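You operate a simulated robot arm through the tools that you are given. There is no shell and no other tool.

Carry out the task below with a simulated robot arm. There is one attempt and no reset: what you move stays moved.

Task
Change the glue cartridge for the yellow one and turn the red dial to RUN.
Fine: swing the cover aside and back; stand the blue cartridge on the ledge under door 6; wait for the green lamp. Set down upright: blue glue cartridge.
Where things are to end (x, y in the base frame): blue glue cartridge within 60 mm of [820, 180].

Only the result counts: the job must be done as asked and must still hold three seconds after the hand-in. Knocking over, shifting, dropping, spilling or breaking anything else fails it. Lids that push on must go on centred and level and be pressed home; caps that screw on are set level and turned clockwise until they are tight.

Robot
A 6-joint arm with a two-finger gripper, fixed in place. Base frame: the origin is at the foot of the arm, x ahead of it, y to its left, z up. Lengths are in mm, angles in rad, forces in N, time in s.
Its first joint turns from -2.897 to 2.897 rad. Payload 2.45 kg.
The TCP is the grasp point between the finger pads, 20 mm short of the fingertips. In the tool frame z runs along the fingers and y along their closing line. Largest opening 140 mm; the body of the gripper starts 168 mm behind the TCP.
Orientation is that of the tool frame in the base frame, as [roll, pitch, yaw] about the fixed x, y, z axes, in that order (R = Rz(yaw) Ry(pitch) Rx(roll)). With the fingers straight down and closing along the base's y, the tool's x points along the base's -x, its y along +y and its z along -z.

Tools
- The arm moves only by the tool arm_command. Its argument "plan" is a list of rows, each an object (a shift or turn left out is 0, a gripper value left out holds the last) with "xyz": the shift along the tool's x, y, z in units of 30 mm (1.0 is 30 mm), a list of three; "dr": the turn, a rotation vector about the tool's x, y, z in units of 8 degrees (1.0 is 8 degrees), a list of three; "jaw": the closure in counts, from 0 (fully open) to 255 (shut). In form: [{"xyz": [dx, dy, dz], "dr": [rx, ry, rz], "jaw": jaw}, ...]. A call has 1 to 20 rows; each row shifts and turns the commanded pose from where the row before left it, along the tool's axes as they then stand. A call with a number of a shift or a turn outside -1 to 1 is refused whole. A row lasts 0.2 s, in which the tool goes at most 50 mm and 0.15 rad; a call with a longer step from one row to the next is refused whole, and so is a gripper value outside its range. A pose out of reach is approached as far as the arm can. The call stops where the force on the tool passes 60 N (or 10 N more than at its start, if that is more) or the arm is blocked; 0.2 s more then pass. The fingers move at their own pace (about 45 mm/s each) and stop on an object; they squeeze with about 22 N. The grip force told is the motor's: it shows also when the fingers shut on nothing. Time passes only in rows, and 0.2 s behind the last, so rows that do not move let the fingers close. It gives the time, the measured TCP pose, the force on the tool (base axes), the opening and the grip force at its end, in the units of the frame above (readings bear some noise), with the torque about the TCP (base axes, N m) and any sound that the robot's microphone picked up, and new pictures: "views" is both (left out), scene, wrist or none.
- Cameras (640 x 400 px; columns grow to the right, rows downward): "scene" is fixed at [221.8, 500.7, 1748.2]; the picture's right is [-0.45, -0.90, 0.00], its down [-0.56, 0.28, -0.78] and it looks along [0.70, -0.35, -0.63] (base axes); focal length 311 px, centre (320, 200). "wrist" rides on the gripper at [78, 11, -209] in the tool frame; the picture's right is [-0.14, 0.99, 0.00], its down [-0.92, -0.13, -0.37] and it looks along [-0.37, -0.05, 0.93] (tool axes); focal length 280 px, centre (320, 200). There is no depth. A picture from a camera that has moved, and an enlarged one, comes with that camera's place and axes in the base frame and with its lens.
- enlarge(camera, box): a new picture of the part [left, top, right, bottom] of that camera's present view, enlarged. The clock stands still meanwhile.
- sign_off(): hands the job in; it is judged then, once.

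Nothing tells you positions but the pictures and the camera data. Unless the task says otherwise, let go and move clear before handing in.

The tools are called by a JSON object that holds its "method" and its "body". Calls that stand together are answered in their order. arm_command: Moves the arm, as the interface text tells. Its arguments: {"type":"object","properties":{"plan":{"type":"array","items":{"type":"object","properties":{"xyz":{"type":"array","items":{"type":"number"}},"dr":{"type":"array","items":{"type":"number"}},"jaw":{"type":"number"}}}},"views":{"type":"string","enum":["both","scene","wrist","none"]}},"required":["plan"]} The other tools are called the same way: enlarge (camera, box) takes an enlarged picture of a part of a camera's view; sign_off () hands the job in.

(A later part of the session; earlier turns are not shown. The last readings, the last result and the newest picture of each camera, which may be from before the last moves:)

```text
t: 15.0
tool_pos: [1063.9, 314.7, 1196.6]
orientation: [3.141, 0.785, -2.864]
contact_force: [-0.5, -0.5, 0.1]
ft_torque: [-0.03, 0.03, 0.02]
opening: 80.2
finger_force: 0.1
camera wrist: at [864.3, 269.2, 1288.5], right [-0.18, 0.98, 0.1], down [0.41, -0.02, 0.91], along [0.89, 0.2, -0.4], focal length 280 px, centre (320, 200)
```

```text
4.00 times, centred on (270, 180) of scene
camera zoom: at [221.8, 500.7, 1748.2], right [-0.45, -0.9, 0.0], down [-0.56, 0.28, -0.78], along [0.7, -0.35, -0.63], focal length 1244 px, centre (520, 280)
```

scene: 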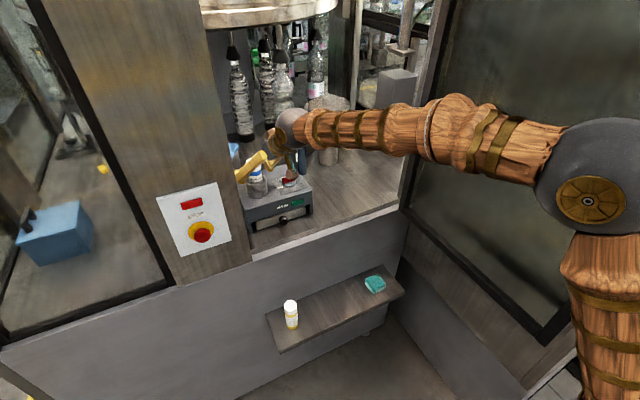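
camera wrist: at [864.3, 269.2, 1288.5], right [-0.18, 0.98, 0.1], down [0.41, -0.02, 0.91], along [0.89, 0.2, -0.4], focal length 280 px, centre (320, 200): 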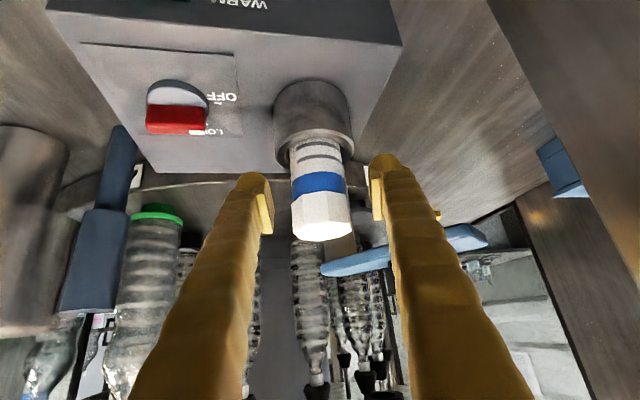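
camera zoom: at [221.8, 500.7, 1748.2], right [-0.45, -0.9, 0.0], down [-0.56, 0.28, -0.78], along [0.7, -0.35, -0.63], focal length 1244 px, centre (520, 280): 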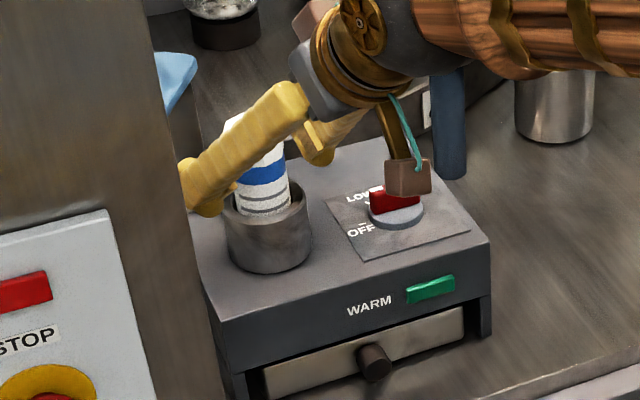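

The cartridge is between the pads. I'll close on it and start a straight vertical lift.

{"method": "arm_command", "body": {"plan": [{"jaw": 255}, {"jaw": 255}, {"jaw": 255}, {"jaw": 255}, {"jaw": 255}], "views": "wrist"}}

{"method": "arm_command", "body": {"plan": [{"xyz": [-0.3, 0, -0.3]}, {"xyz": [-0.4, 0, -0.4]}, {"xyz": [-0.4, 0, -0.4]}]}}

{"method": "enlarge", "body": {"camera": "wrist", "box": [200, 40, 440, 240]}}

```text
t: 16.2
tool_pos: [1064.0, 314.1, 1195.6]
orientation: [3.141, 0.784, -2.865]
contact_force: [1.0, 0.4, 1.6]
ft_torque: [0.16, -0.05, 0.03]
opening: 43.1
finger_force: 21.9
camera wrist: at [864.3, 269.3, 1287.8], right [-0.18, 0.98, 0.1], down [0.41, -0.02, 0.91], along [0.89, 0.2, -0.4], focal length 280 px, centre (320, 200)
```

wrist: 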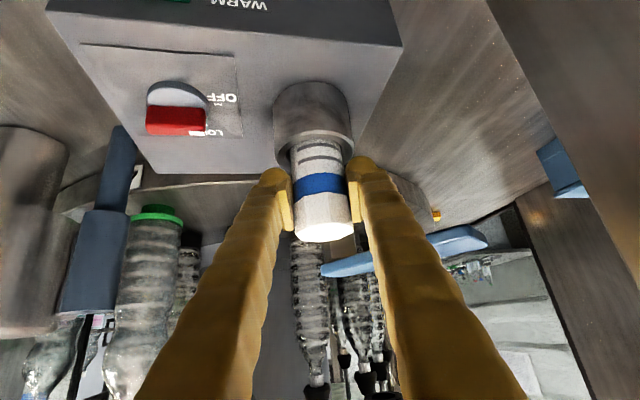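

```text
t: 17.0
tool_pos: [1063.7, 313.7, 1242.7]
orientation: [-3.141, 0.784, -2.865]
contact_force: [0.9, 0.1, -2.0]
ft_torque: [0.0, -0.01, 0.01]
opening: 42.9
finger_force: 22.2
camera wrist: at [864.7, 269.6, 1335.1], right [-0.18, 0.98, 0.1], down [0.41, -0.02, 0.91], along [0.89, 0.2, -0.4], focal length 280 px, centre (320, 200)
```

scene: 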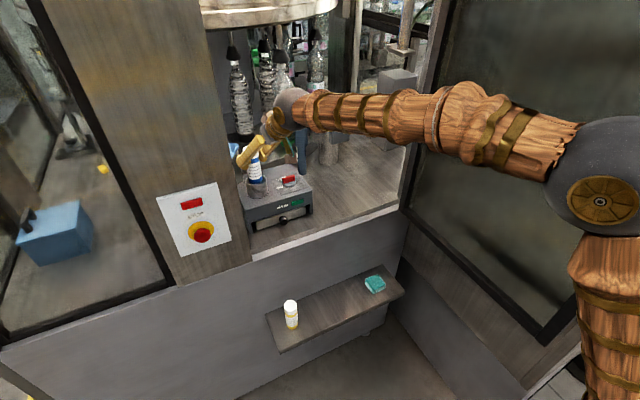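
wrist: 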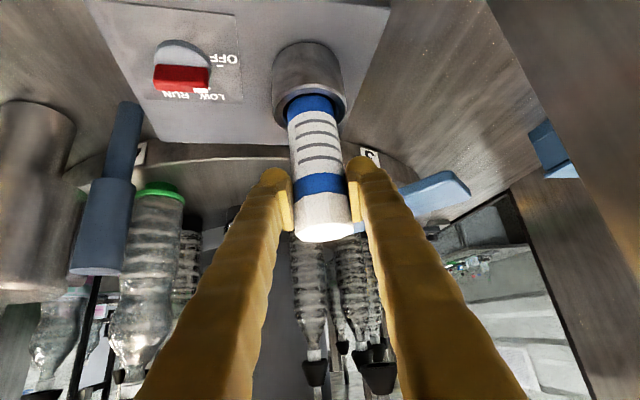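

```text
2.00 times, centred on (320, 140) of wrist
camera zoom: at [864.7, 269.6, 1335.1], right [-0.18, 0.98, 0.1], down [0.41, -0.02, 0.91], along [0.89, 0.2, -0.4], focal length 561 px, centre (320, 320)
```

zoom: 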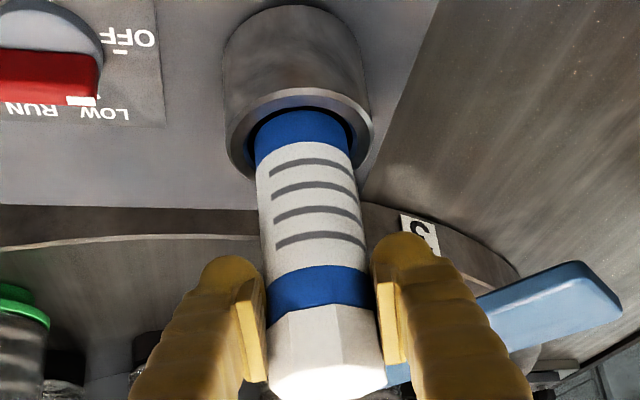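

The cartridge is coming out cleanly. I'll lift until the bottom clears the cup.

{"method": "arm_command", "body": {"plan": [{"xyz": [-0.5, 0, -0.5]}, {"xyz": [-0.5, 0, -0.5]}, {"xyz": [-0.5, 0, -0.5]}]}}

{"method": "enlarge", "body": {"camera": "wrist", "box": [200, 0, 440, 240]}}

{"method": "enlarge", "body": {"camera": "scene", "box": [220, 110, 320, 230]}}

```text
t: 17.8
tool_pos: [1064.4, 314.6, 1307.3]
orientation: [3.141, 0.783, -2.863]
contact_force: [-0.3, 0.1, -1.9]
ft_torque: [0.01, 0.01, -0.01]
opening: 42.8
finger_force: 21.5
camera wrist: at [865.1, 269.8, 1398.4], right [-0.18, 0.98, 0.1], down [0.41, -0.02, 0.91], along [0.89, 0.2, -0.4], focal length 280 px, centre (320, 200)
```

scene: 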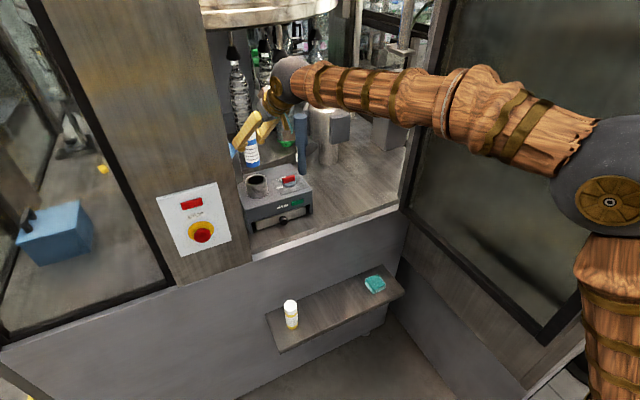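
wrist: 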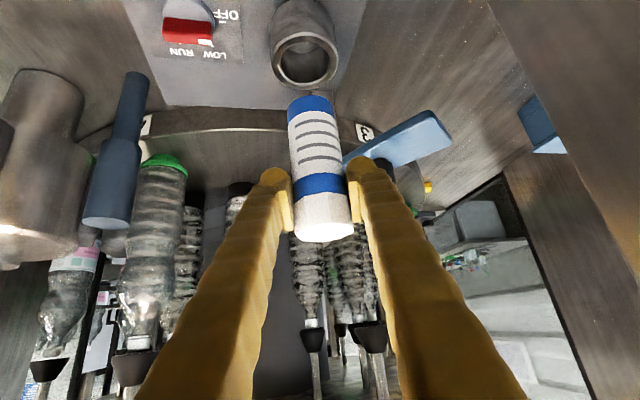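

```text
1.67 times, centred on (320, 120) of wrist
camera zoom: at [865.1, 269.8, 1398.4], right [-0.18, 0.98, 0.1], down [0.41, -0.02, 0.91], along [0.89, 0.2, -0.4], focal length 467 px, centre (320, 333)
```

zoom: 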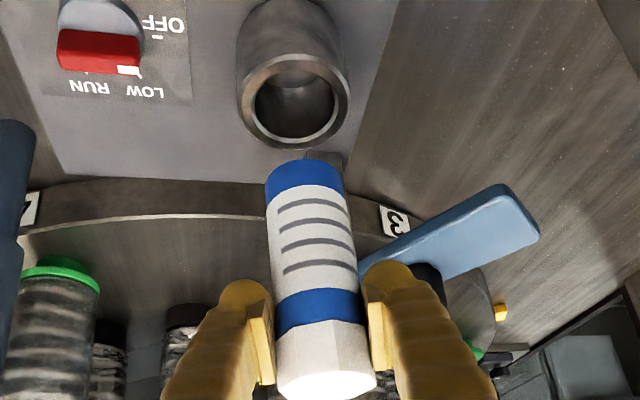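

```text
3.33 times, centred on (270, 170) of scene
camera zoom: at [221.8, 500.7, 1748.2], right [-0.45, -0.9, 0.0], down [-0.56, 0.28, -0.78], along [0.7, -0.35, -0.63], focal length 1037 px, centre (487, 300)
```

zoom: 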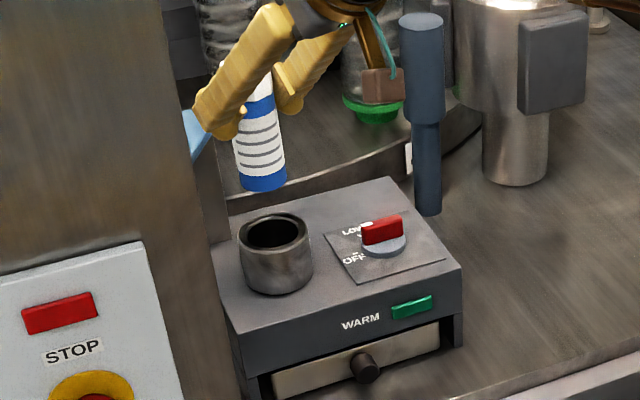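

The blue cartridge is clear of the cup, with its bottom about 88 mm below the TCP. I'll carry it out and over to (820, 180), then down towards the ledge (z≈690), stopping well above it.

{"method": "arm_command", "body": {"plan": [{"xyz": [0.639, -0.21, -0.639]}, {"xyz": [0.639, -0.21, -0.639]}, {"xyz": [0.639, -0.21, -0.639]}, {"xyz": [0.639, -0.21, -0.639]}, {"xyz": [0.639, -0.21, -0.639]}, {"xyz": [0.639, -0.21, -0.639]}, {"xyz": [0.639, -0.21, -0.639]}, {"xyz": [0.639, -0.21, -0.639]}, {"xyz": [0.639, -0.21, -0.639]}, {"xyz": [0.639, -0.21, -0.639]}]}}

{"method": "enlarge", "body": {"camera": "scene", "box": [240, 240, 420, 360]}}

{"method": "enlarge", "body": {"camera": "scene", "box": [240, 140, 330, 230]}}

```text
t: 20.0
tool_pos: [819.6, 179.0, 1306.9]
orientation: [3.139, 0.783, -2.863]
contact_force: [-0.4, -0.4, -2.4]
ft_torque: [-0.02, -0.01, -0.02]
opening: 43.0
finger_force: 22.7
camera wrist: at [619.9, 133.9, 1398.8], right [-0.18, 0.98, 0.1], down [0.41, -0.02, 0.91], along [0.89, 0.2, -0.4], focal length 280 px, centre (320, 200)
```

scene: 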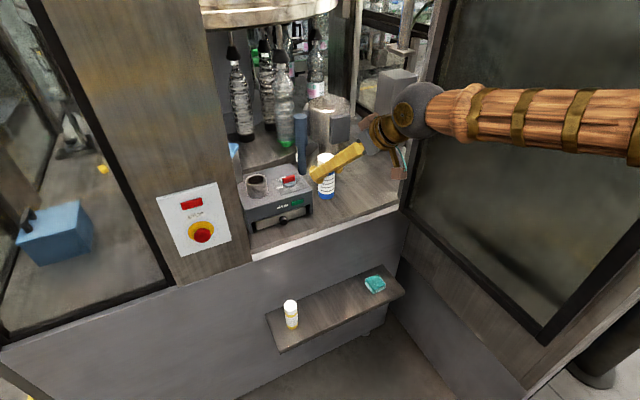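
wrist: 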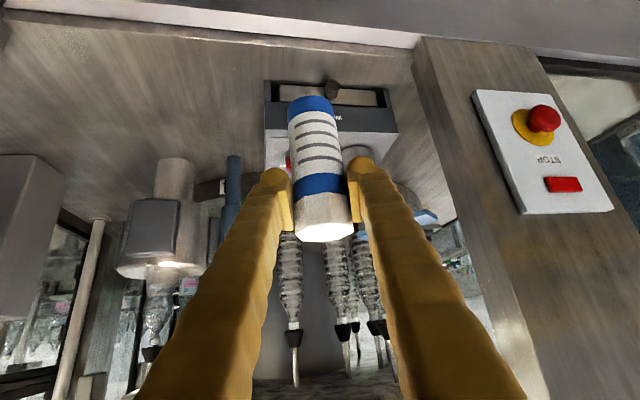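

```text
3.33 times, centred on (330, 300) of scene
camera zoom: at [221.8, 500.7, 1748.2], right [-0.45, -0.9, 0.0], down [-0.56, 0.28, -0.78], along [0.7, -0.35, -0.63], focal length 1037 px, centre (287, -133)
```

zoom: 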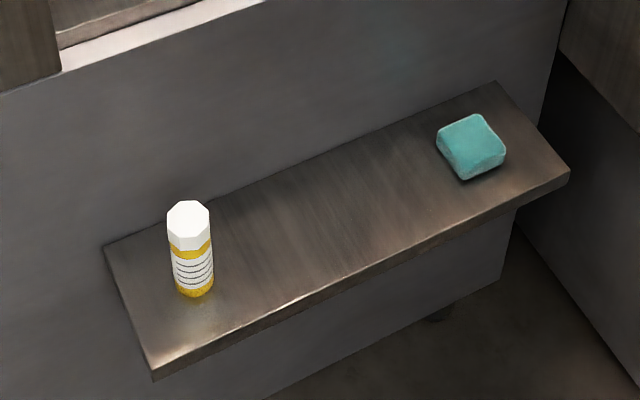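

```text
4.44 times, centred on (285, 185) of scene
camera zoom: at [221.8, 500.7, 1748.2], right [-0.45, -0.9, 0.0], down [-0.56, 0.28, -0.78], along [0.7, -0.35, -0.63], focal length 1382 px, centre (476, 267)
```

zoom: 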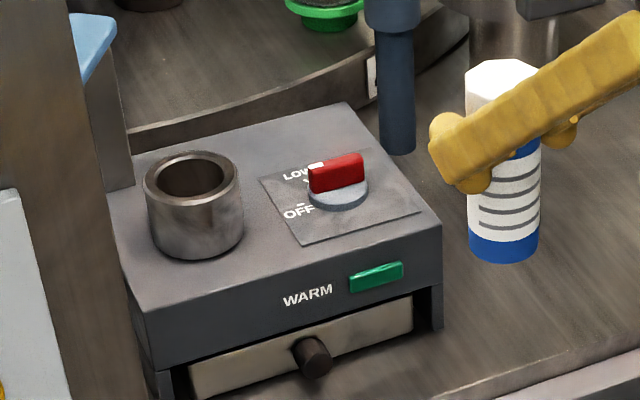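

The cartridge hangs over the target spot. I'll descend most of the way and look again.

{"method": "arm_command", "body": {"plan": [{"xyz": [0.66, 0, 0.66]}, {"xyz": [0.66, 0, 0.66]}, {"xyz": [0.66, 0, 0.66]}, {"xyz": [0.66, 0, 0.66]}, {"xyz": [0.66, 0, 0.66]}, {"xyz": [0.66, 0, 0.66]}, {"xyz": [0.66, 0, 0.66]}, {"xyz": [0.66, 0, 0.66]}, {"xyz": [0.66, 0, 0.66]}, {"xyz": [0.66, 0, 0.66]}, {"xyz": [0.66, 0, 0.66]}, {"xyz": [0.66, 0, 0.66]}, {"xyz": [0.66, 0, 0.66]}, {"xyz": [0.66, 0, 0.66]}, {"xyz": [0.66, 0, 0.66]}, {"xyz": [0.66, 0, 0.66]}]}}

{"method": "enlarge", "body": {"camera": "scene", "box": [240, 220, 420, 360]}}

{"method": "enlarge", "body": {"camera": "wrist", "box": [160, 0, 480, 240]}}

```text
t: 23.4
tool_pos: [823.0, 165.2, 870.6]
orientation: [3.129, 0.781, -2.865]
contact_force: [0.8, 1.1, -3.1]
ft_torque: [0.03, 0.01, 0.0]
opening: 42.9
finger_force: 22.0
out of reach, approached as far as the arm can: row 15, 16
camera wrist: at [624.1, 118.2, 963.0], right [-0.19, 0.98, 0.11], down [0.42, -0.02, 0.91], along [0.89, 0.21, -0.4], focal length 280 px, centre (320, 200)
```

scene: 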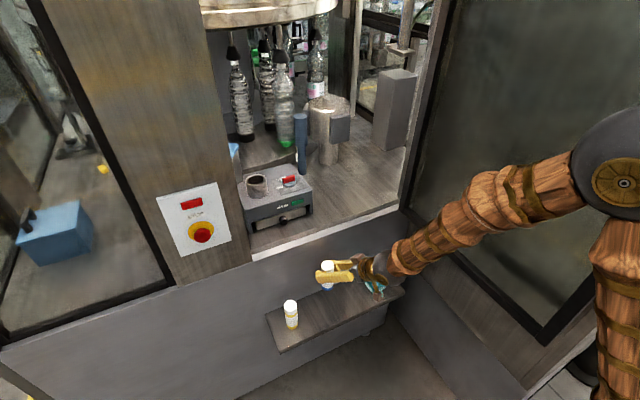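
wrist: 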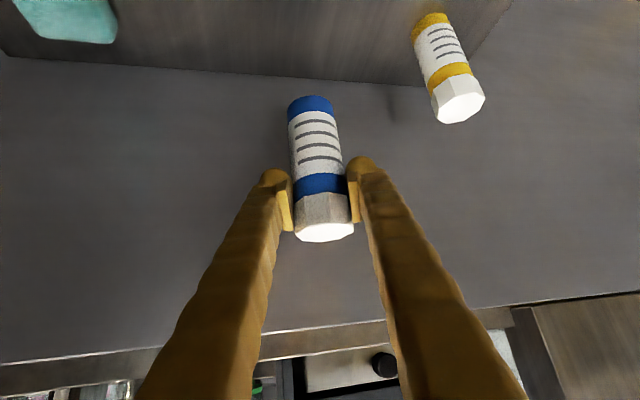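

```text
2.86 times, centred on (330, 290) of scene
camera zoom: at [221.8, 500.7, 1748.2], right [-0.45, -0.9, 0.0], down [-0.56, 0.28, -0.78], along [0.7, -0.35, -0.63], focal length 889 px, centre (291, -57)
```

zoom: 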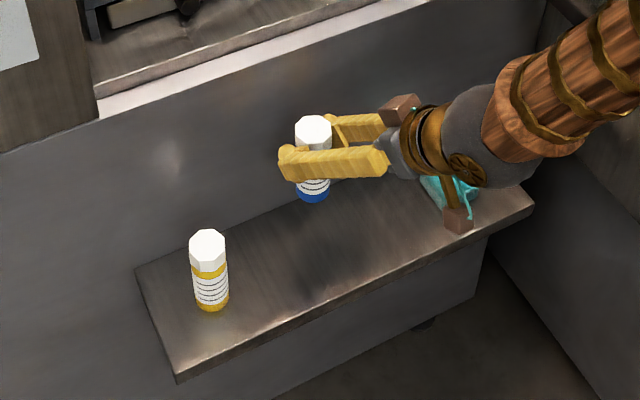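

```text
1.67 times, centred on (320, 120) of wrist
camera zoom: at [624.1, 118.2, 963.0], right [-0.19, 0.98, 0.11], down [0.42, -0.02, 0.91], along [0.89, 0.21, -0.4], focal length 467 px, centre (320, 333)
```

zoom: 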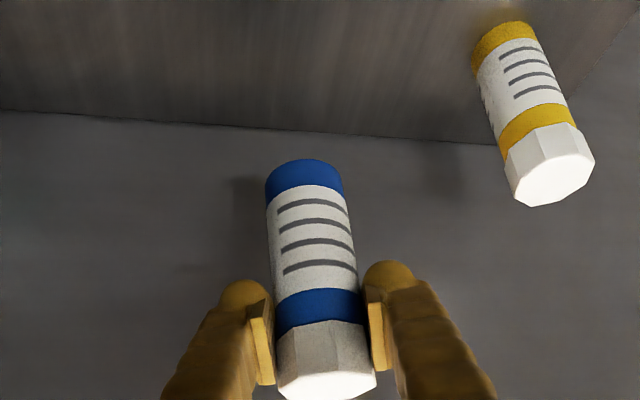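

At this 45° tilt the arm can't go low enough for the ledge. I'll test how low it reaches with a steeper tool (about 60°), staying clear of the ledge; if it works I can regrip the cartridge at that tilt using the cup as a fixture.

{"method": "arm_command", "body": {"plan": [{"xyz": [-0.66, 0, -0.66]}, {"xyz": [-0.66, 0, -0.66]}, {"dr": [0, 0.94, 0]}, {"dr": [0, 0.94, 0]}, {"xyz": [0.5, 0, 0.866]}, {"xyz": [0.5, 0, 0.866]}, {"xyz": [0.5, 0, 0.866]}]}}

```text
t: 25.0
tool_pos: [835.7, 174.1, 838.2]
orientation: [3.127, 0.698, -2.864]
contact_force: [0.6, 0.0, -1.1]
ft_torque: [-0.01, -0.02, -0.02]
opening: 42.8
finger_force: 22.0
out of reach, approached as far as the arm can: row 3, 4
camera wrist: at [645.5, 129.7, 946.4], right [-0.18, 0.98, 0.1], down [0.49, 0.0, 0.87], along [0.85, 0.2, -0.48], focal length 280 px, centre (320, 200)
```

scene: 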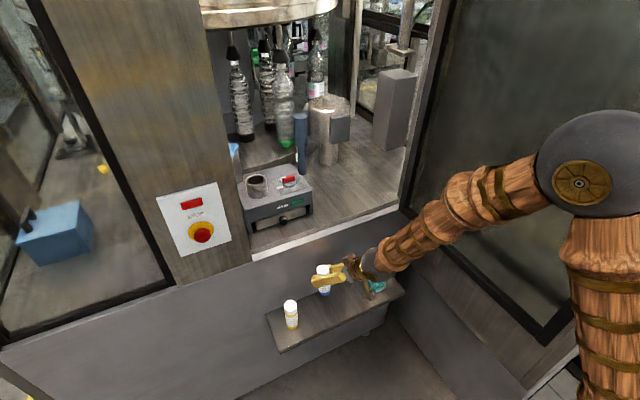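
wrist: 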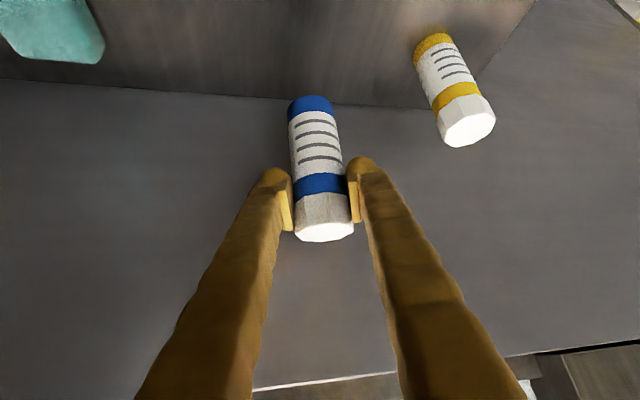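

{"method": "arm_command", "body": {"plan": [{}, {}, {}], "views": "none"}}

```text
t: 25.8
tool_pos: [835.5, 175.2, 837.4]
orientation: [3.129, 0.698, -2.867]
contact_force: [0.1, 0.2, -2.7]
ft_torque: [-0.01, 0.01, -0.01]
opening: 42.9
finger_force: 22.5
```

The arm settled at a 50° tilt. I'll probe whether it can get steeper here in smaller steps.

{"method": "arm_command", "body": {"plan": [{"dr": [0, 0.4, 0]}, {"dr": [0, 0.4, 0]}, {"dr": [0, 0.4, 0]}, {}], "views": "scene"}}

```text
t: 26.8
tool_pos: [832.8, 181.9, 837.0]
orientation: [3.106, 0.593, -2.864]
contact_force: [-0.3, 0.0, -1.2]
ft_torque: [0.04, 0.04, 0.02]
opening: 43.0
finger_force: 22.5
out of reach, approached as far as the arm can: row 3
```

scene: 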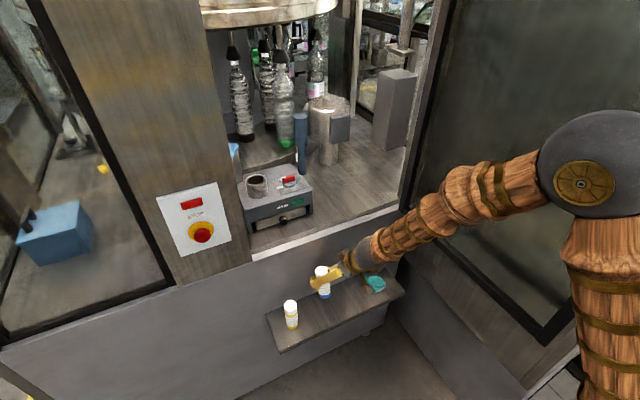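

The wrist is passing near a straight-arm singularity. I'll go back up, restore the 45° tilt and align the yaw with the arm's radial plane, so the wrist can pass straight through on the way down.

{"method": "arm_command", "body": {"plan": [{"xyz": [-0.53, 0, -0.8]}, {"xyz": [-0.53, 0, -0.8]}, {"xyz": [-0.53, 0, -0.8]}, {"xyz": [-0.53, 0, -0.8]}, {"xyz": [-0.53, 0, -0.8]}, {"xyz": [-0.53, 0, -0.8]}, {}], "views": "none"}}

```text
t: 28.4
tool_pos: [833.7, 177.9, 1009.6]
orientation: [3.105, 0.593, -2.863]
contact_force: [0.1, 0.5, -1.9]
ft_torque: [-0.01, -0.02, -0.01]
opening: 43.2
finger_force: 21.7
```

{"method": "arm_command", "body": {"plan": [{"dr": [0.25, 0, 0.371]}, {"dr": [0.26, 0, 0]}, {"dr": [0, -0.69, 0]}, {"dr": [0, -0.69, 0]}, {}], "views": "none"}}

```text
t: 29.6
tool_pos: [832.1, 175.7, 1009.9]
orientation: [3.142, 0.783, -2.928]
contact_force: [0.6, 0.5, -2.6]
ft_torque: [-0.03, 0.03, 0.02]
opening: 43.0
finger_force: 22.1
```

{"method": "arm_command", "body": {"plan": [{"xyz": [0.264, 0.16, -0.264]}, {"xyz": [0.66, 0, 0.66]}, {"xyz": [0.66, 0, 0.66]}, {"xyz": [0.66, 0, 0.66]}, {"xyz": [0.66, 0, 0.66]}, {"xyz": [0.66, 0, 0.66]}, {"xyz": [0.66, 0, 0.66]}, {}], "views": "scene"}}

```text
t: 31.4
tool_pos: [819.9, 178.6, 841.7]
orientation: [3.141, 0.783, -2.926]
contact_force: [-0.1, 0.0, -1.9]
ft_torque: [-0.02, 0.03, -0.01]
opening: 42.9
finger_force: 22.1
```

scene: 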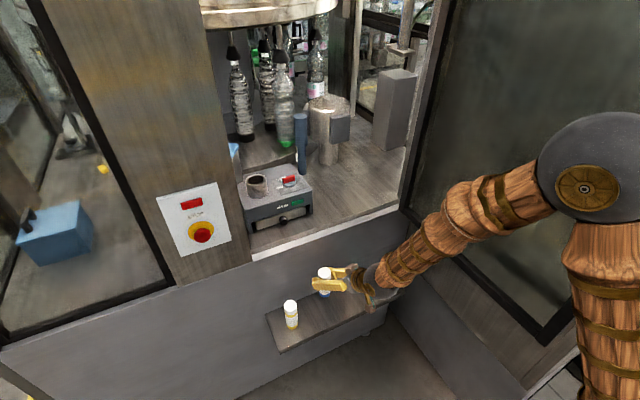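

Radial yaw works: the arm now goes lower at the 45° tilt. I'll continue down and check the gap to the ledge.

{"method": "arm_command", "body": {"plan": [{"xyz": [0.4, 0, 0.4]}, {"xyz": [0.4, 0, 0.4]}, {}]}}

{"method": "enlarge", "body": {"camera": "scene", "box": [270, 240, 370, 340]}}

{"method": "enlarge", "body": {"camera": "wrist", "box": [200, 40, 440, 240]}}

```text
t: 32.2
tool_pos: [819.9, 178.3, 807.5]
orientation: [-3.141, 0.784, -2.927]
contact_force: [0.0, 0.1, -2.3]
ft_torque: [-0.02, 0.03, -0.02]
opening: 42.9
finger_force: 22.7
camera wrist: at [618.4, 145.9, 898.9], right [-0.12, 0.99, 0.1], down [0.41, -0.04, 0.91], along [0.9, 0.15, -0.4], focal length 280 px, centre (320, 200)
```

scene: 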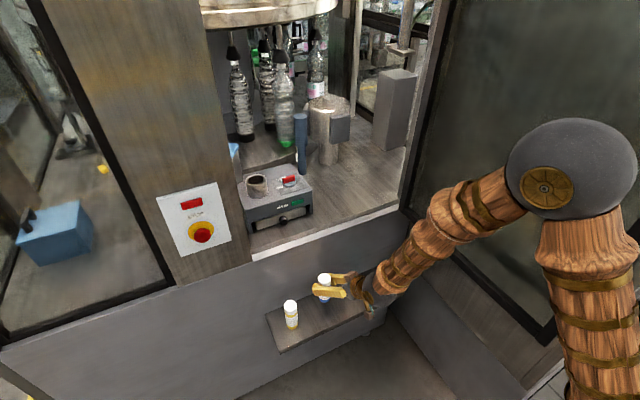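
wrist: 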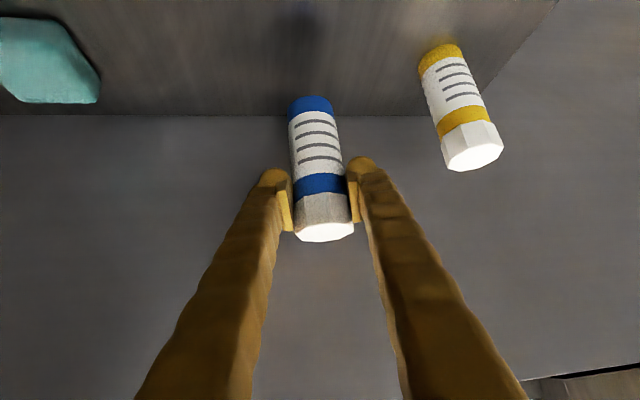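

```text
4.00 times, centred on (320, 290) of scene
camera zoom: at [221.8, 500.7, 1748.2], right [-0.45, -0.9, 0.0], down [-0.56, 0.28, -0.78], along [0.7, -0.35, -0.63], focal length 1244 px, centre (320, -160)
```

zoom: 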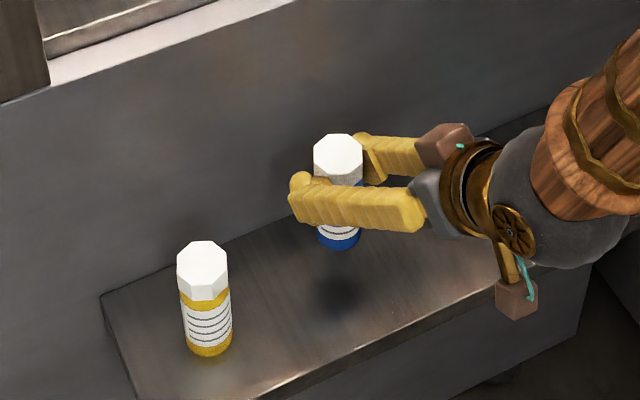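

```text
2.00 times, centred on (320, 140) of wrist
camera zoom: at [618.4, 145.9, 898.9], right [-0.12, 0.99, 0.1], down [0.41, -0.04, 0.91], along [0.9, 0.15, -0.4], focal length 561 px, centre (320, 320)
```

zoom: 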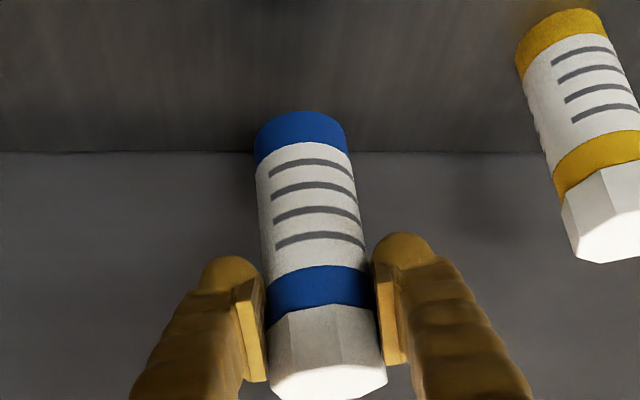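

The ledge looks lower than I first thought (z≈657), so about 60 mm remain. I'll descend 42 mm and check.

{"method": "arm_command", "body": {"plan": [{"xyz": [0.35, 0, 0.35]}, {"xyz": [0.35, 0, 0.35]}, {"xyz": [0.3, 0, 0.3]}, {}]}}

{"method": "enlarge", "body": {"camera": "scene", "box": [270, 240, 370, 340]}}

{"method": "enlarge", "body": {"camera": "wrist", "box": [200, 40, 440, 240]}}

```text
t: 33.2
tool_pos: [820.4, 178.0, 764.6]
orientation: [-3.141, 0.783, -2.926]
contact_force: [-0.1, -0.6, -1.8]
ft_torque: [0.04, 0.02, -0.01]
opening: 42.9
finger_force: 22.2
camera wrist: at [618.5, 145.7, 856.6], right [-0.12, 0.99, 0.1], down [0.41, -0.04, 0.91], along [0.9, 0.15, -0.4], focal length 280 px, centre (320, 200)
```

scene: 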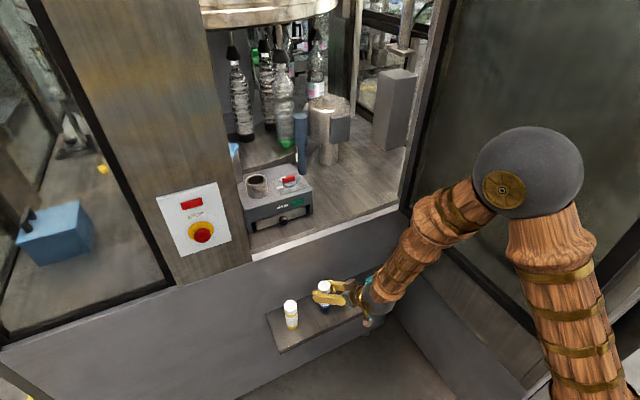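
wrist: 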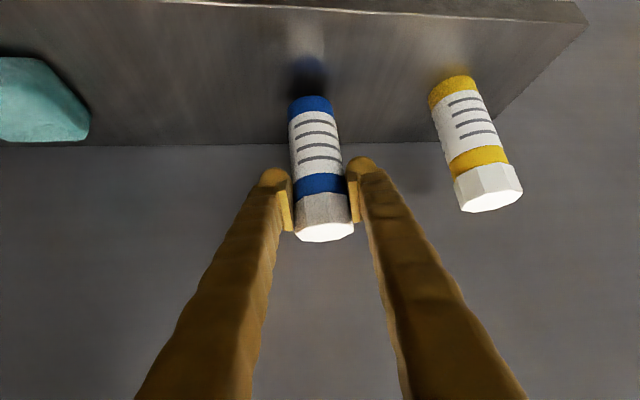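

```text
4.00 times, centred on (320, 290) of scene
camera zoom: at [221.8, 500.7, 1748.2], right [-0.45, -0.9, 0.0], down [-0.56, 0.28, -0.78], along [0.7, -0.35, -0.63], focal length 1244 px, centre (320, -160)
```

zoom: 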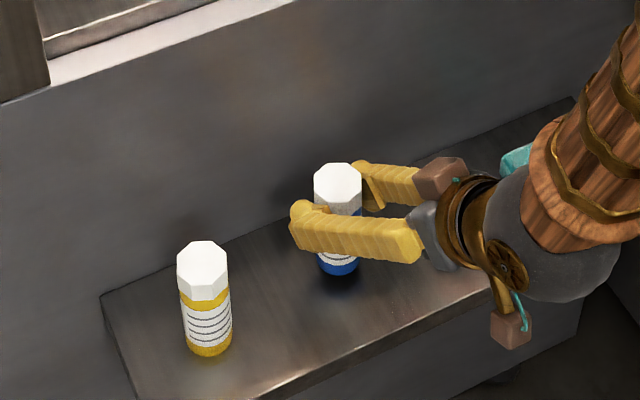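

```text
2.00 times, centred on (320, 140) of wrist
camera zoom: at [618.5, 145.7, 856.6], right [-0.12, 0.99, 0.1], down [0.41, -0.04, 0.91], along [0.9, 0.15, -0.4], focal length 561 px, centre (320, 320)
```

zoom: 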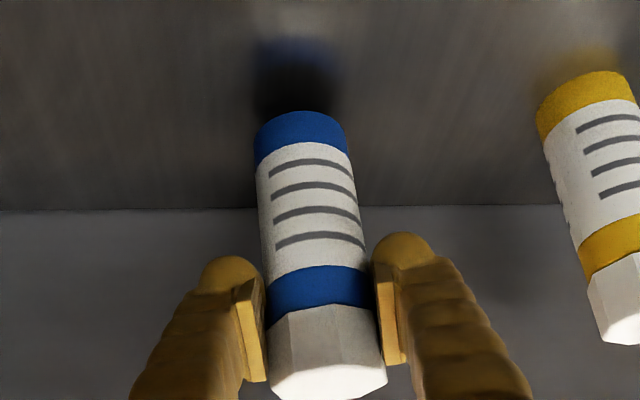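

The reflection shows roughly 15–20 mm left. I'll go down in small steps until contact shows.

{"method": "arm_command", "body": {"plan": [{"xyz": [0.1, 0, 0.1]}, {"xyz": [0.1, 0, 0.1]}, {"xyz": [0.1, 0, 0.1]}, {}], "views": "wrist"}}

```text
t: 34.2
tool_pos: [820.6, 178.4, 751.2]
orientation: [-3.14, 0.784, -2.925]
contact_force: [-0.4, -0.8, -2.3]
ft_torque: [0.0, 0.01, -0.01]
opening: 42.7
finger_force: 22.1
camera wrist: at [618.2, 145.8, 843.6], right [-0.12, 0.99, 0.1], down [0.41, -0.04, 0.91], along [0.9, 0.15, -0.4], focal length 280 px, centre (320, 200)
```

wrist: 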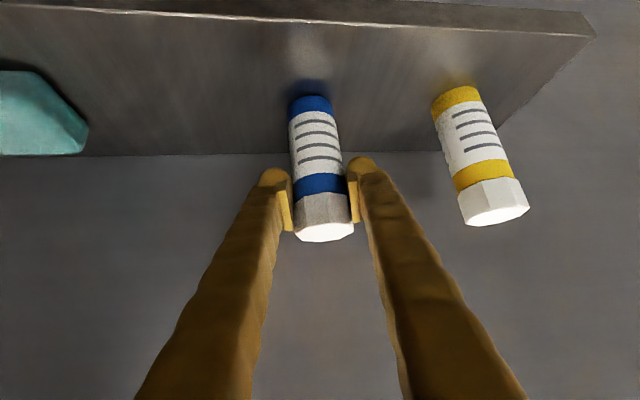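

{"method": "arm_command", "body": {"plan": [{"xyz": [0.07, 0, 0.07]}, {"xyz": [0.07, 0, 0.07]}, {}], "views": "wrist"}}

{"method": "enlarge", "body": {"camera": "wrist", "box": [260, 60, 380, 140]}}

```text
t: 35.0
tool_pos: [820.2, 177.6, 746.4]
orientation: [3.141, 0.785, -2.927]
contact_force: [1.8, -3.2, 17.3]
ft_torque: [0.14, -0.29, -0.08]
opening: 43.3
finger_force: 22.1
camera wrist: at [618.6, 145.9, 838.2], right [-0.12, 0.99, 0.1], down [0.41, -0.04, 0.91], along [0.91, 0.15, -0.4], focal length 280 px, centre (320, 200)
```

wrist: 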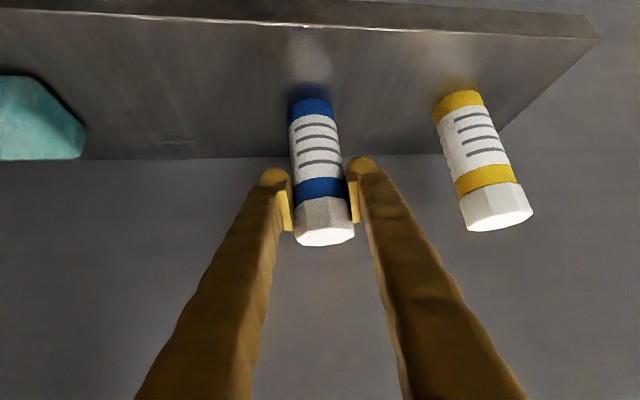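

```text
5.00 times, centred on (320, 100) of wrist
camera zoom: at [618.6, 145.9, 838.2], right [-0.12, 0.99, 0.1], down [0.41, -0.04, 0.91], along [0.91, 0.15, -0.4], focal length 1402 px, centre (320, 700)
```

zoom: 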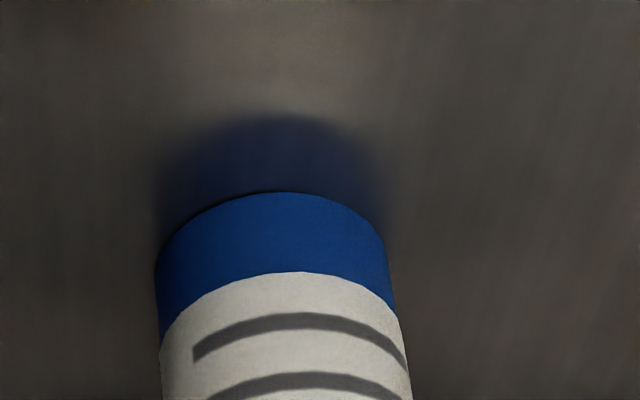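

Contact with the ledge at TCP z≈746 (about 19 N). I'll relieve the push slightly, open, and withdraw straight back along the tool axis.

{"method": "arm_command", "body": {"plan": [{"xyz": [-0.035, 0, -0.035]}, {"jaw": 200}, {"jaw": 150}, {"jaw": 110}, {}, {}], "views": "wrist"}}

{"method": "arm_command", "body": {"plan": [{"xyz": [0, 0, -0.5]}, {"xyz": [0, 0, -0.9]}, {"xyz": [0, 0, -0.9]}, {"xyz": [0, 0, -0.9]}, {"xyz": [0, 0, -0.9]}]}}

{"method": "enlarge", "body": {"camera": "scene", "box": [250, 240, 410, 350]}}

```text
t: 36.4
tool_pos: [820.5, 178.5, 746.9]
orientation: [-3.14, 0.782, -2.927]
contact_force: [0.3, -0.1, 0.3]
ft_torque: [-0.02, 0.02, 0.01]
opening: 79.5
finger_force: 0.1
camera wrist: at [618.3, 145.7, 839.3], right [-0.12, 0.99, 0.1], down [0.41, -0.04, 0.91], along [0.9, 0.15, -0.4], focal length 280 px, centre (320, 200)
```

wrist: 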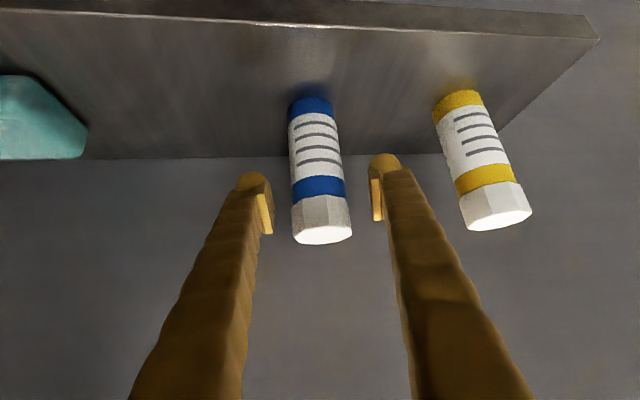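

```text
t: 37.6
tool_pos: [734.1, 159.5, 834.9]
orientation: [-3.141, 0.782, -2.927]
contact_force: [-0.5, -0.3, 0.0]
ft_torque: [-0.03, 0.02, 0.0]
opening: 79.8
finger_force: 0.1
camera wrist: at [532.5, 127.8, 926.0], right [-0.12, 0.99, 0.1], down [0.41, -0.04, 0.91], along [0.9, 0.15, -0.4], focal length 280 px, centre (320, 200)
```

scene: 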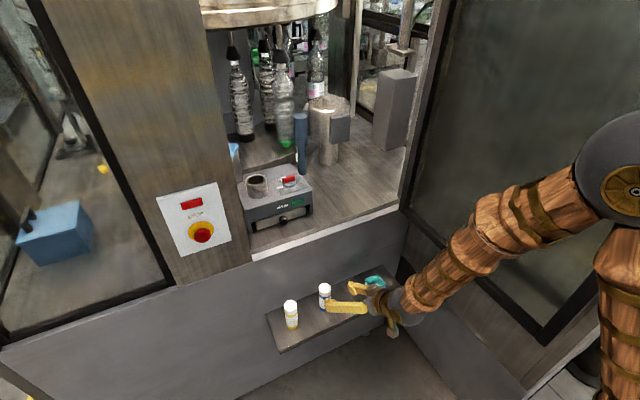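
wrist: 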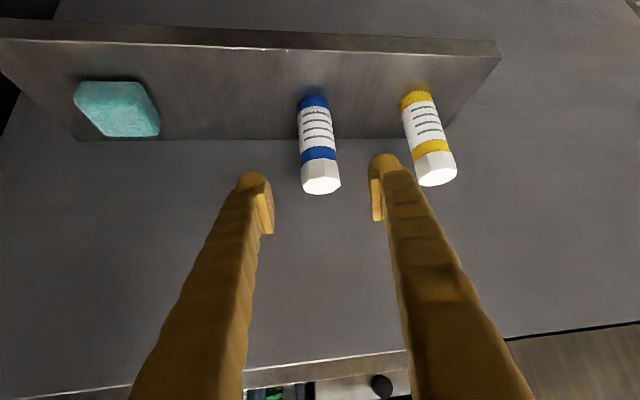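

```text
3.64 times, centred on (330, 295) of scene
camera zoom: at [221.8, 500.7, 1748.2], right [-0.45, -0.9, 0.0], down [-0.56, 0.28, -0.78], along [0.7, -0.35, -0.63], focal length 1131 px, centre (284, -146)
```

zoom: 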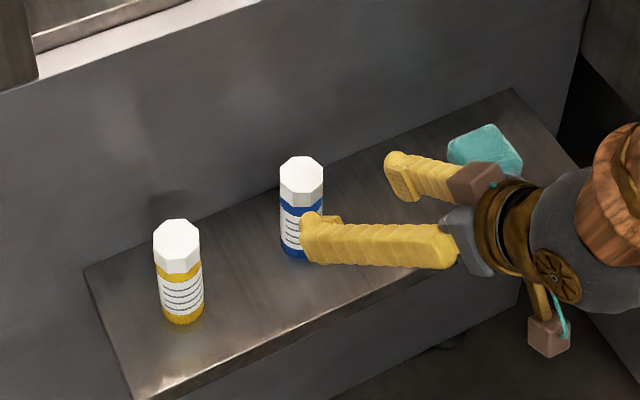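

Blue is standing upright near (820, 178). Yellow's axis is near (807, 320), so I'll swing over to it, keeping the yaw radial.

{"method": "arm_command", "body": {"plan": [{"xyz": [0, 0.81, 0], "dr": [-0.1645, 0, -0.1645]}, {"xyz": [0, 0.81, 0], "dr": [-0.1645, 0, -0.1645]}, {"xyz": [0, 0.81, 0], "dr": [-0.1645, 0, -0.1645]}, {"xyz": [0, 0.81, 0], "dr": [-0.1645, 0, -0.1645]}, {"xyz": [0, 0.81, 0], "dr": [-0.1645, 0, -0.1645]}, {}]}}

{"method": "enlarge", "body": {"camera": "wrist", "box": [200, 60, 440, 240]}}

```text
t: 39.0
tool_pos: [701.6, 276.9, 834.2]
orientation: [-3.141, 0.782, -2.763]
contact_force: [0.2, -0.2, -0.1]
ft_torque: [0.01, 0.02, 0.0]
opening: 79.8
finger_force: 0.0
camera wrist: at [507.8, 212.4, 926.4], right [-0.28, 0.96, 0.1], down [0.41, 0.03, 0.91], along [0.87, 0.29, -0.4], focal length 280 px, centre (320, 200)
```

scene: 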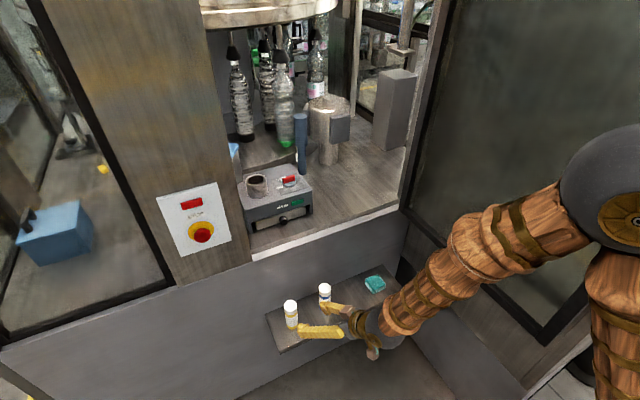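
wrist: 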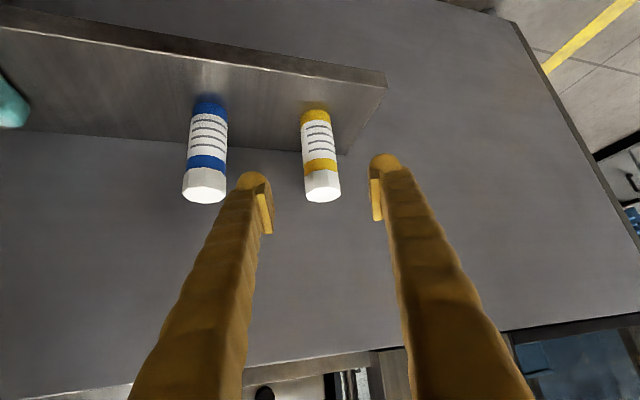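

```text
2.22 times, centred on (320, 150) of wrist
camera zoom: at [507.8, 212.4, 926.4], right [-0.28, 0.96, 0.1], down [0.41, 0.03, 0.91], along [0.87, 0.29, -0.4], focal length 623 px, centre (320, 311)
```

zoom: 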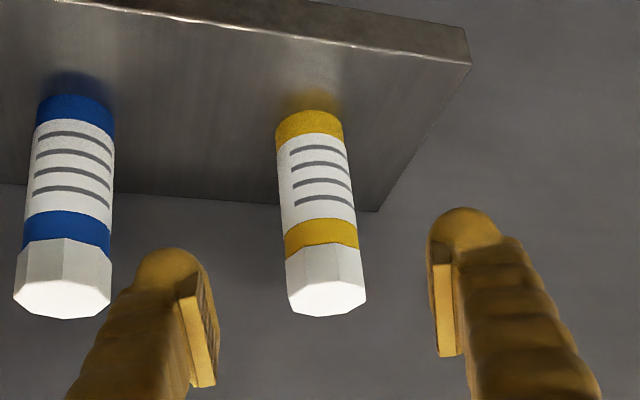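

Lateral alignment with the yellow cartridge looks right. I'll move in along the tool axis to the same grip height I used for blue.

{"method": "arm_command", "body": {"plan": [{"xyz": [-0.136, 0, 0.958]}, {"xyz": [-0.136, 0, 0.958]}, {"xyz": [-0.136, 0, 0.958]}, {"xyz": [-0.136, 0, 0.958]}, {"xyz": [-0.136, 0, 0.958]}, {}]}}

{"method": "enlarge", "body": {"camera": "wrist", "box": [200, 60, 440, 260]}}

{"method": "enlarge", "body": {"camera": "scene", "box": [250, 260, 380, 350]}}

```text
t: 40.4
tool_pos: [809.2, 319.6, 746.8]
orientation: [-3.14, 0.784, -2.765]
contact_force: [-0.1, 0.6, 0.6]
ft_torque: [0.0, 0.0, 0.02]
opening: 79.7
finger_force: 0.0
camera wrist: at [615.8, 255.2, 839.0], right [-0.27, 0.96, 0.1], down [0.41, 0.03, 0.91], along [0.87, 0.29, -0.4], focal length 280 px, centre (320, 200)
```

scene: 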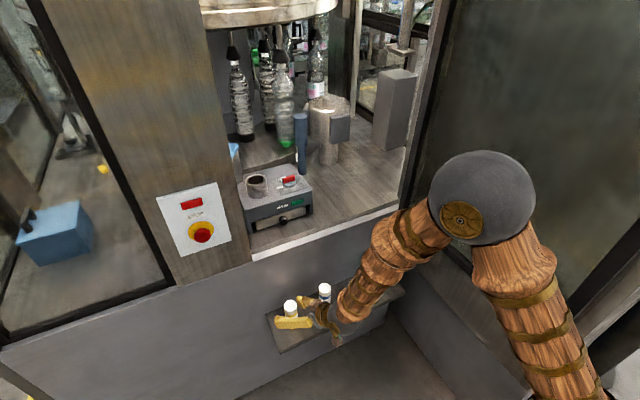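
wrist: 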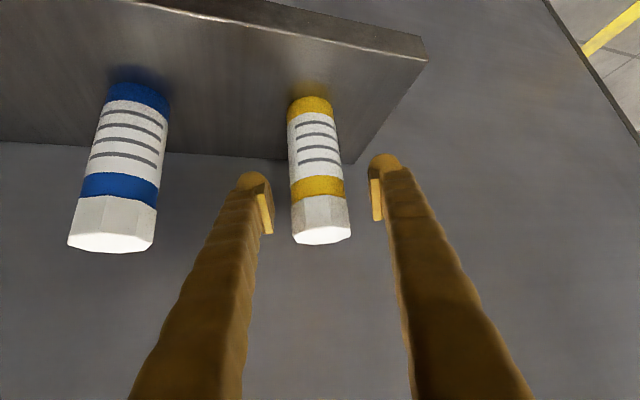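

```text
2.00 times, centred on (320, 160) of wrist
camera zoom: at [615.8, 255.2, 839.0], right [-0.27, 0.96, 0.1], down [0.41, 0.03, 0.91], along [0.87, 0.29, -0.4], focal length 561 px, centre (320, 280)
```

zoom: 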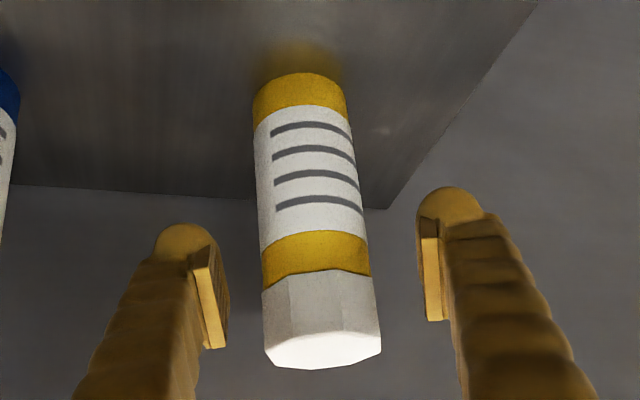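

```text
4.44 times, centred on (315, 305) of scene
camera zoom: at [221.8, 500.7, 1748.2], right [-0.45, -0.9, 0.0], down [-0.56, 0.28, -0.78], along [0.7, -0.35, -0.63], focal length 1382 px, centre (342, -267)
```

zoom: 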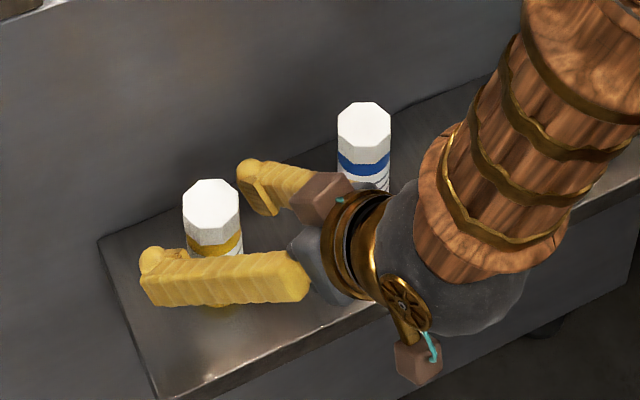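

Alignment matches the blue grip. Closing on yellow and lifting.

{"method": "arm_command", "body": {"plan": [{"jaw": 255}, {"jaw": 255}, {"jaw": 255}, {"jaw": 255}, {"jaw": 255}, {"xyz": [-0.2, 0, -0.2]}, {"xyz": [-0.4, 0, -0.4]}, {"xyz": [-0.4, 0, -0.4]}]}}

{"method": "enlarge", "body": {"camera": "wrist", "box": [200, 60, 440, 260]}}

```text
t: 42.2
tool_pos: [809.5, 319.9, 790.9]
orientation: [3.141, 0.784, -2.764]
contact_force: [-0.8, 0.1, -2.0]
ft_torque: [0.0, -0.03, -0.02]
opening: 42.8
finger_force: 22.0
camera wrist: at [615.7, 254.7, 882.6], right [-0.27, 0.96, 0.1], down [0.41, 0.03, 0.91], along [0.87, 0.29, -0.4], focal length 280 px, centre (320, 200)
```

scene: 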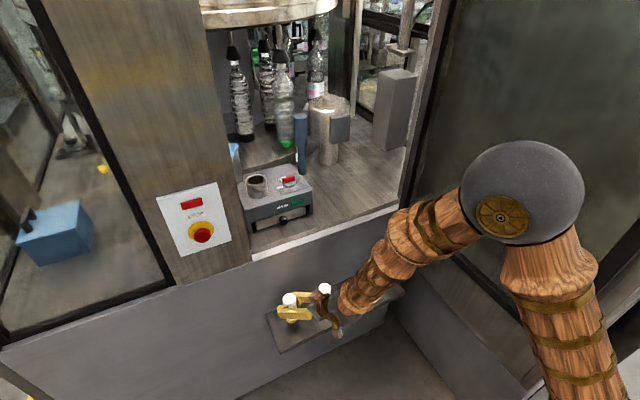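
wrist: 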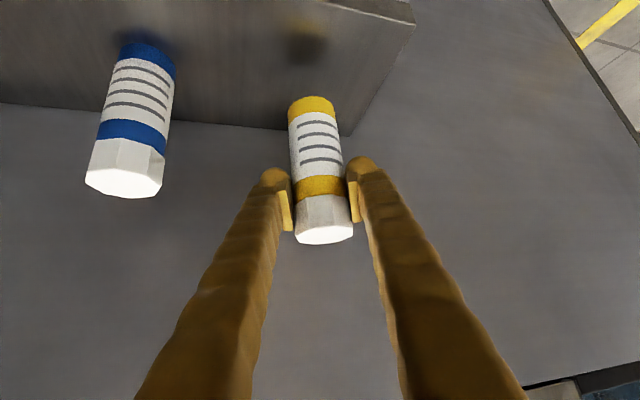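

```text
2.00 times, centred on (320, 160) of wrist
camera zoom: at [615.7, 254.7, 882.6], right [-0.27, 0.96, 0.1], down [0.41, 0.03, 0.91], along [0.87, 0.29, -0.4], focal length 561 px, centre (320, 280)
```

zoom: 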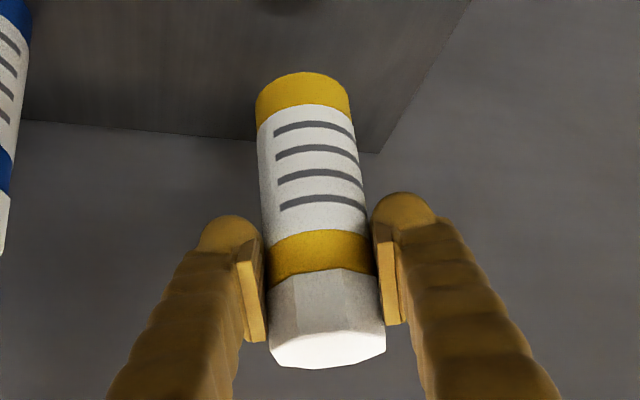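

Yellow is held firmly and upright. I'll lift it to travel height.

{"method": "arm_command", "body": {"plan": [{"xyz": [-0.672, 0, -0.672]}, {"xyz": [-0.672, 0, -0.672]}, {"xyz": [-0.672, 0, -0.672]}, {"xyz": [-0.672, 0, -0.672]}, {"xyz": [-0.672, 0, -0.672]}, {"xyz": [-0.672, 0, -0.672]}, {"xyz": [-0.672, 0, -0.672]}, {"xyz": [-0.672, 0, -0.672]}, {"xyz": [-0.672, 0, -0.672]}, {"xyz": [-0.672, 0, -0.672]}, {"xyz": [-0.672, 0, -0.672]}, {"xyz": [-0.672, 0, -0.672]}, {"xyz": [-0.672, 0, -0.672]}, {"xyz": [-0.672, 0, -0.672]}, {"xyz": [-0.672, 0, -0.672]}, {"xyz": [-0.672, 0, -0.672]}, {"xyz": [-0.672, 0, -0.672]}, {"xyz": [-0.672, 0, -0.672]}, {}]}}

```text
t: 46.2
tool_pos: [809.7, 319.2, 1305.5]
orientation: [3.141, 0.783, -2.765]
contact_force: [0.5, 0.5, -1.9]
ft_torque: [0.01, -0.01, -0.02]
opening: 42.6
finger_force: 21.9
camera wrist: at [616.2, 254.5, 1397.2], right [-0.27, 0.96, 0.1], down [0.41, 0.03, 0.91], along [0.87, 0.29, -0.4], focal length 280 px, centre (320, 200)
```

scene: 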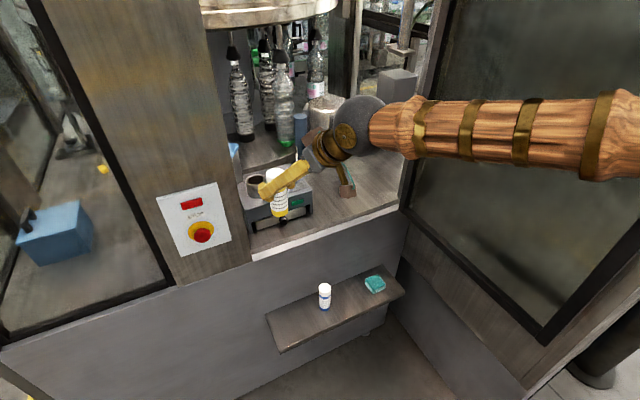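
wrist: 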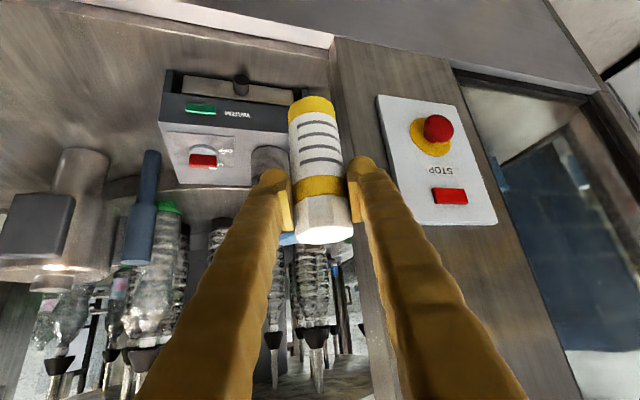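

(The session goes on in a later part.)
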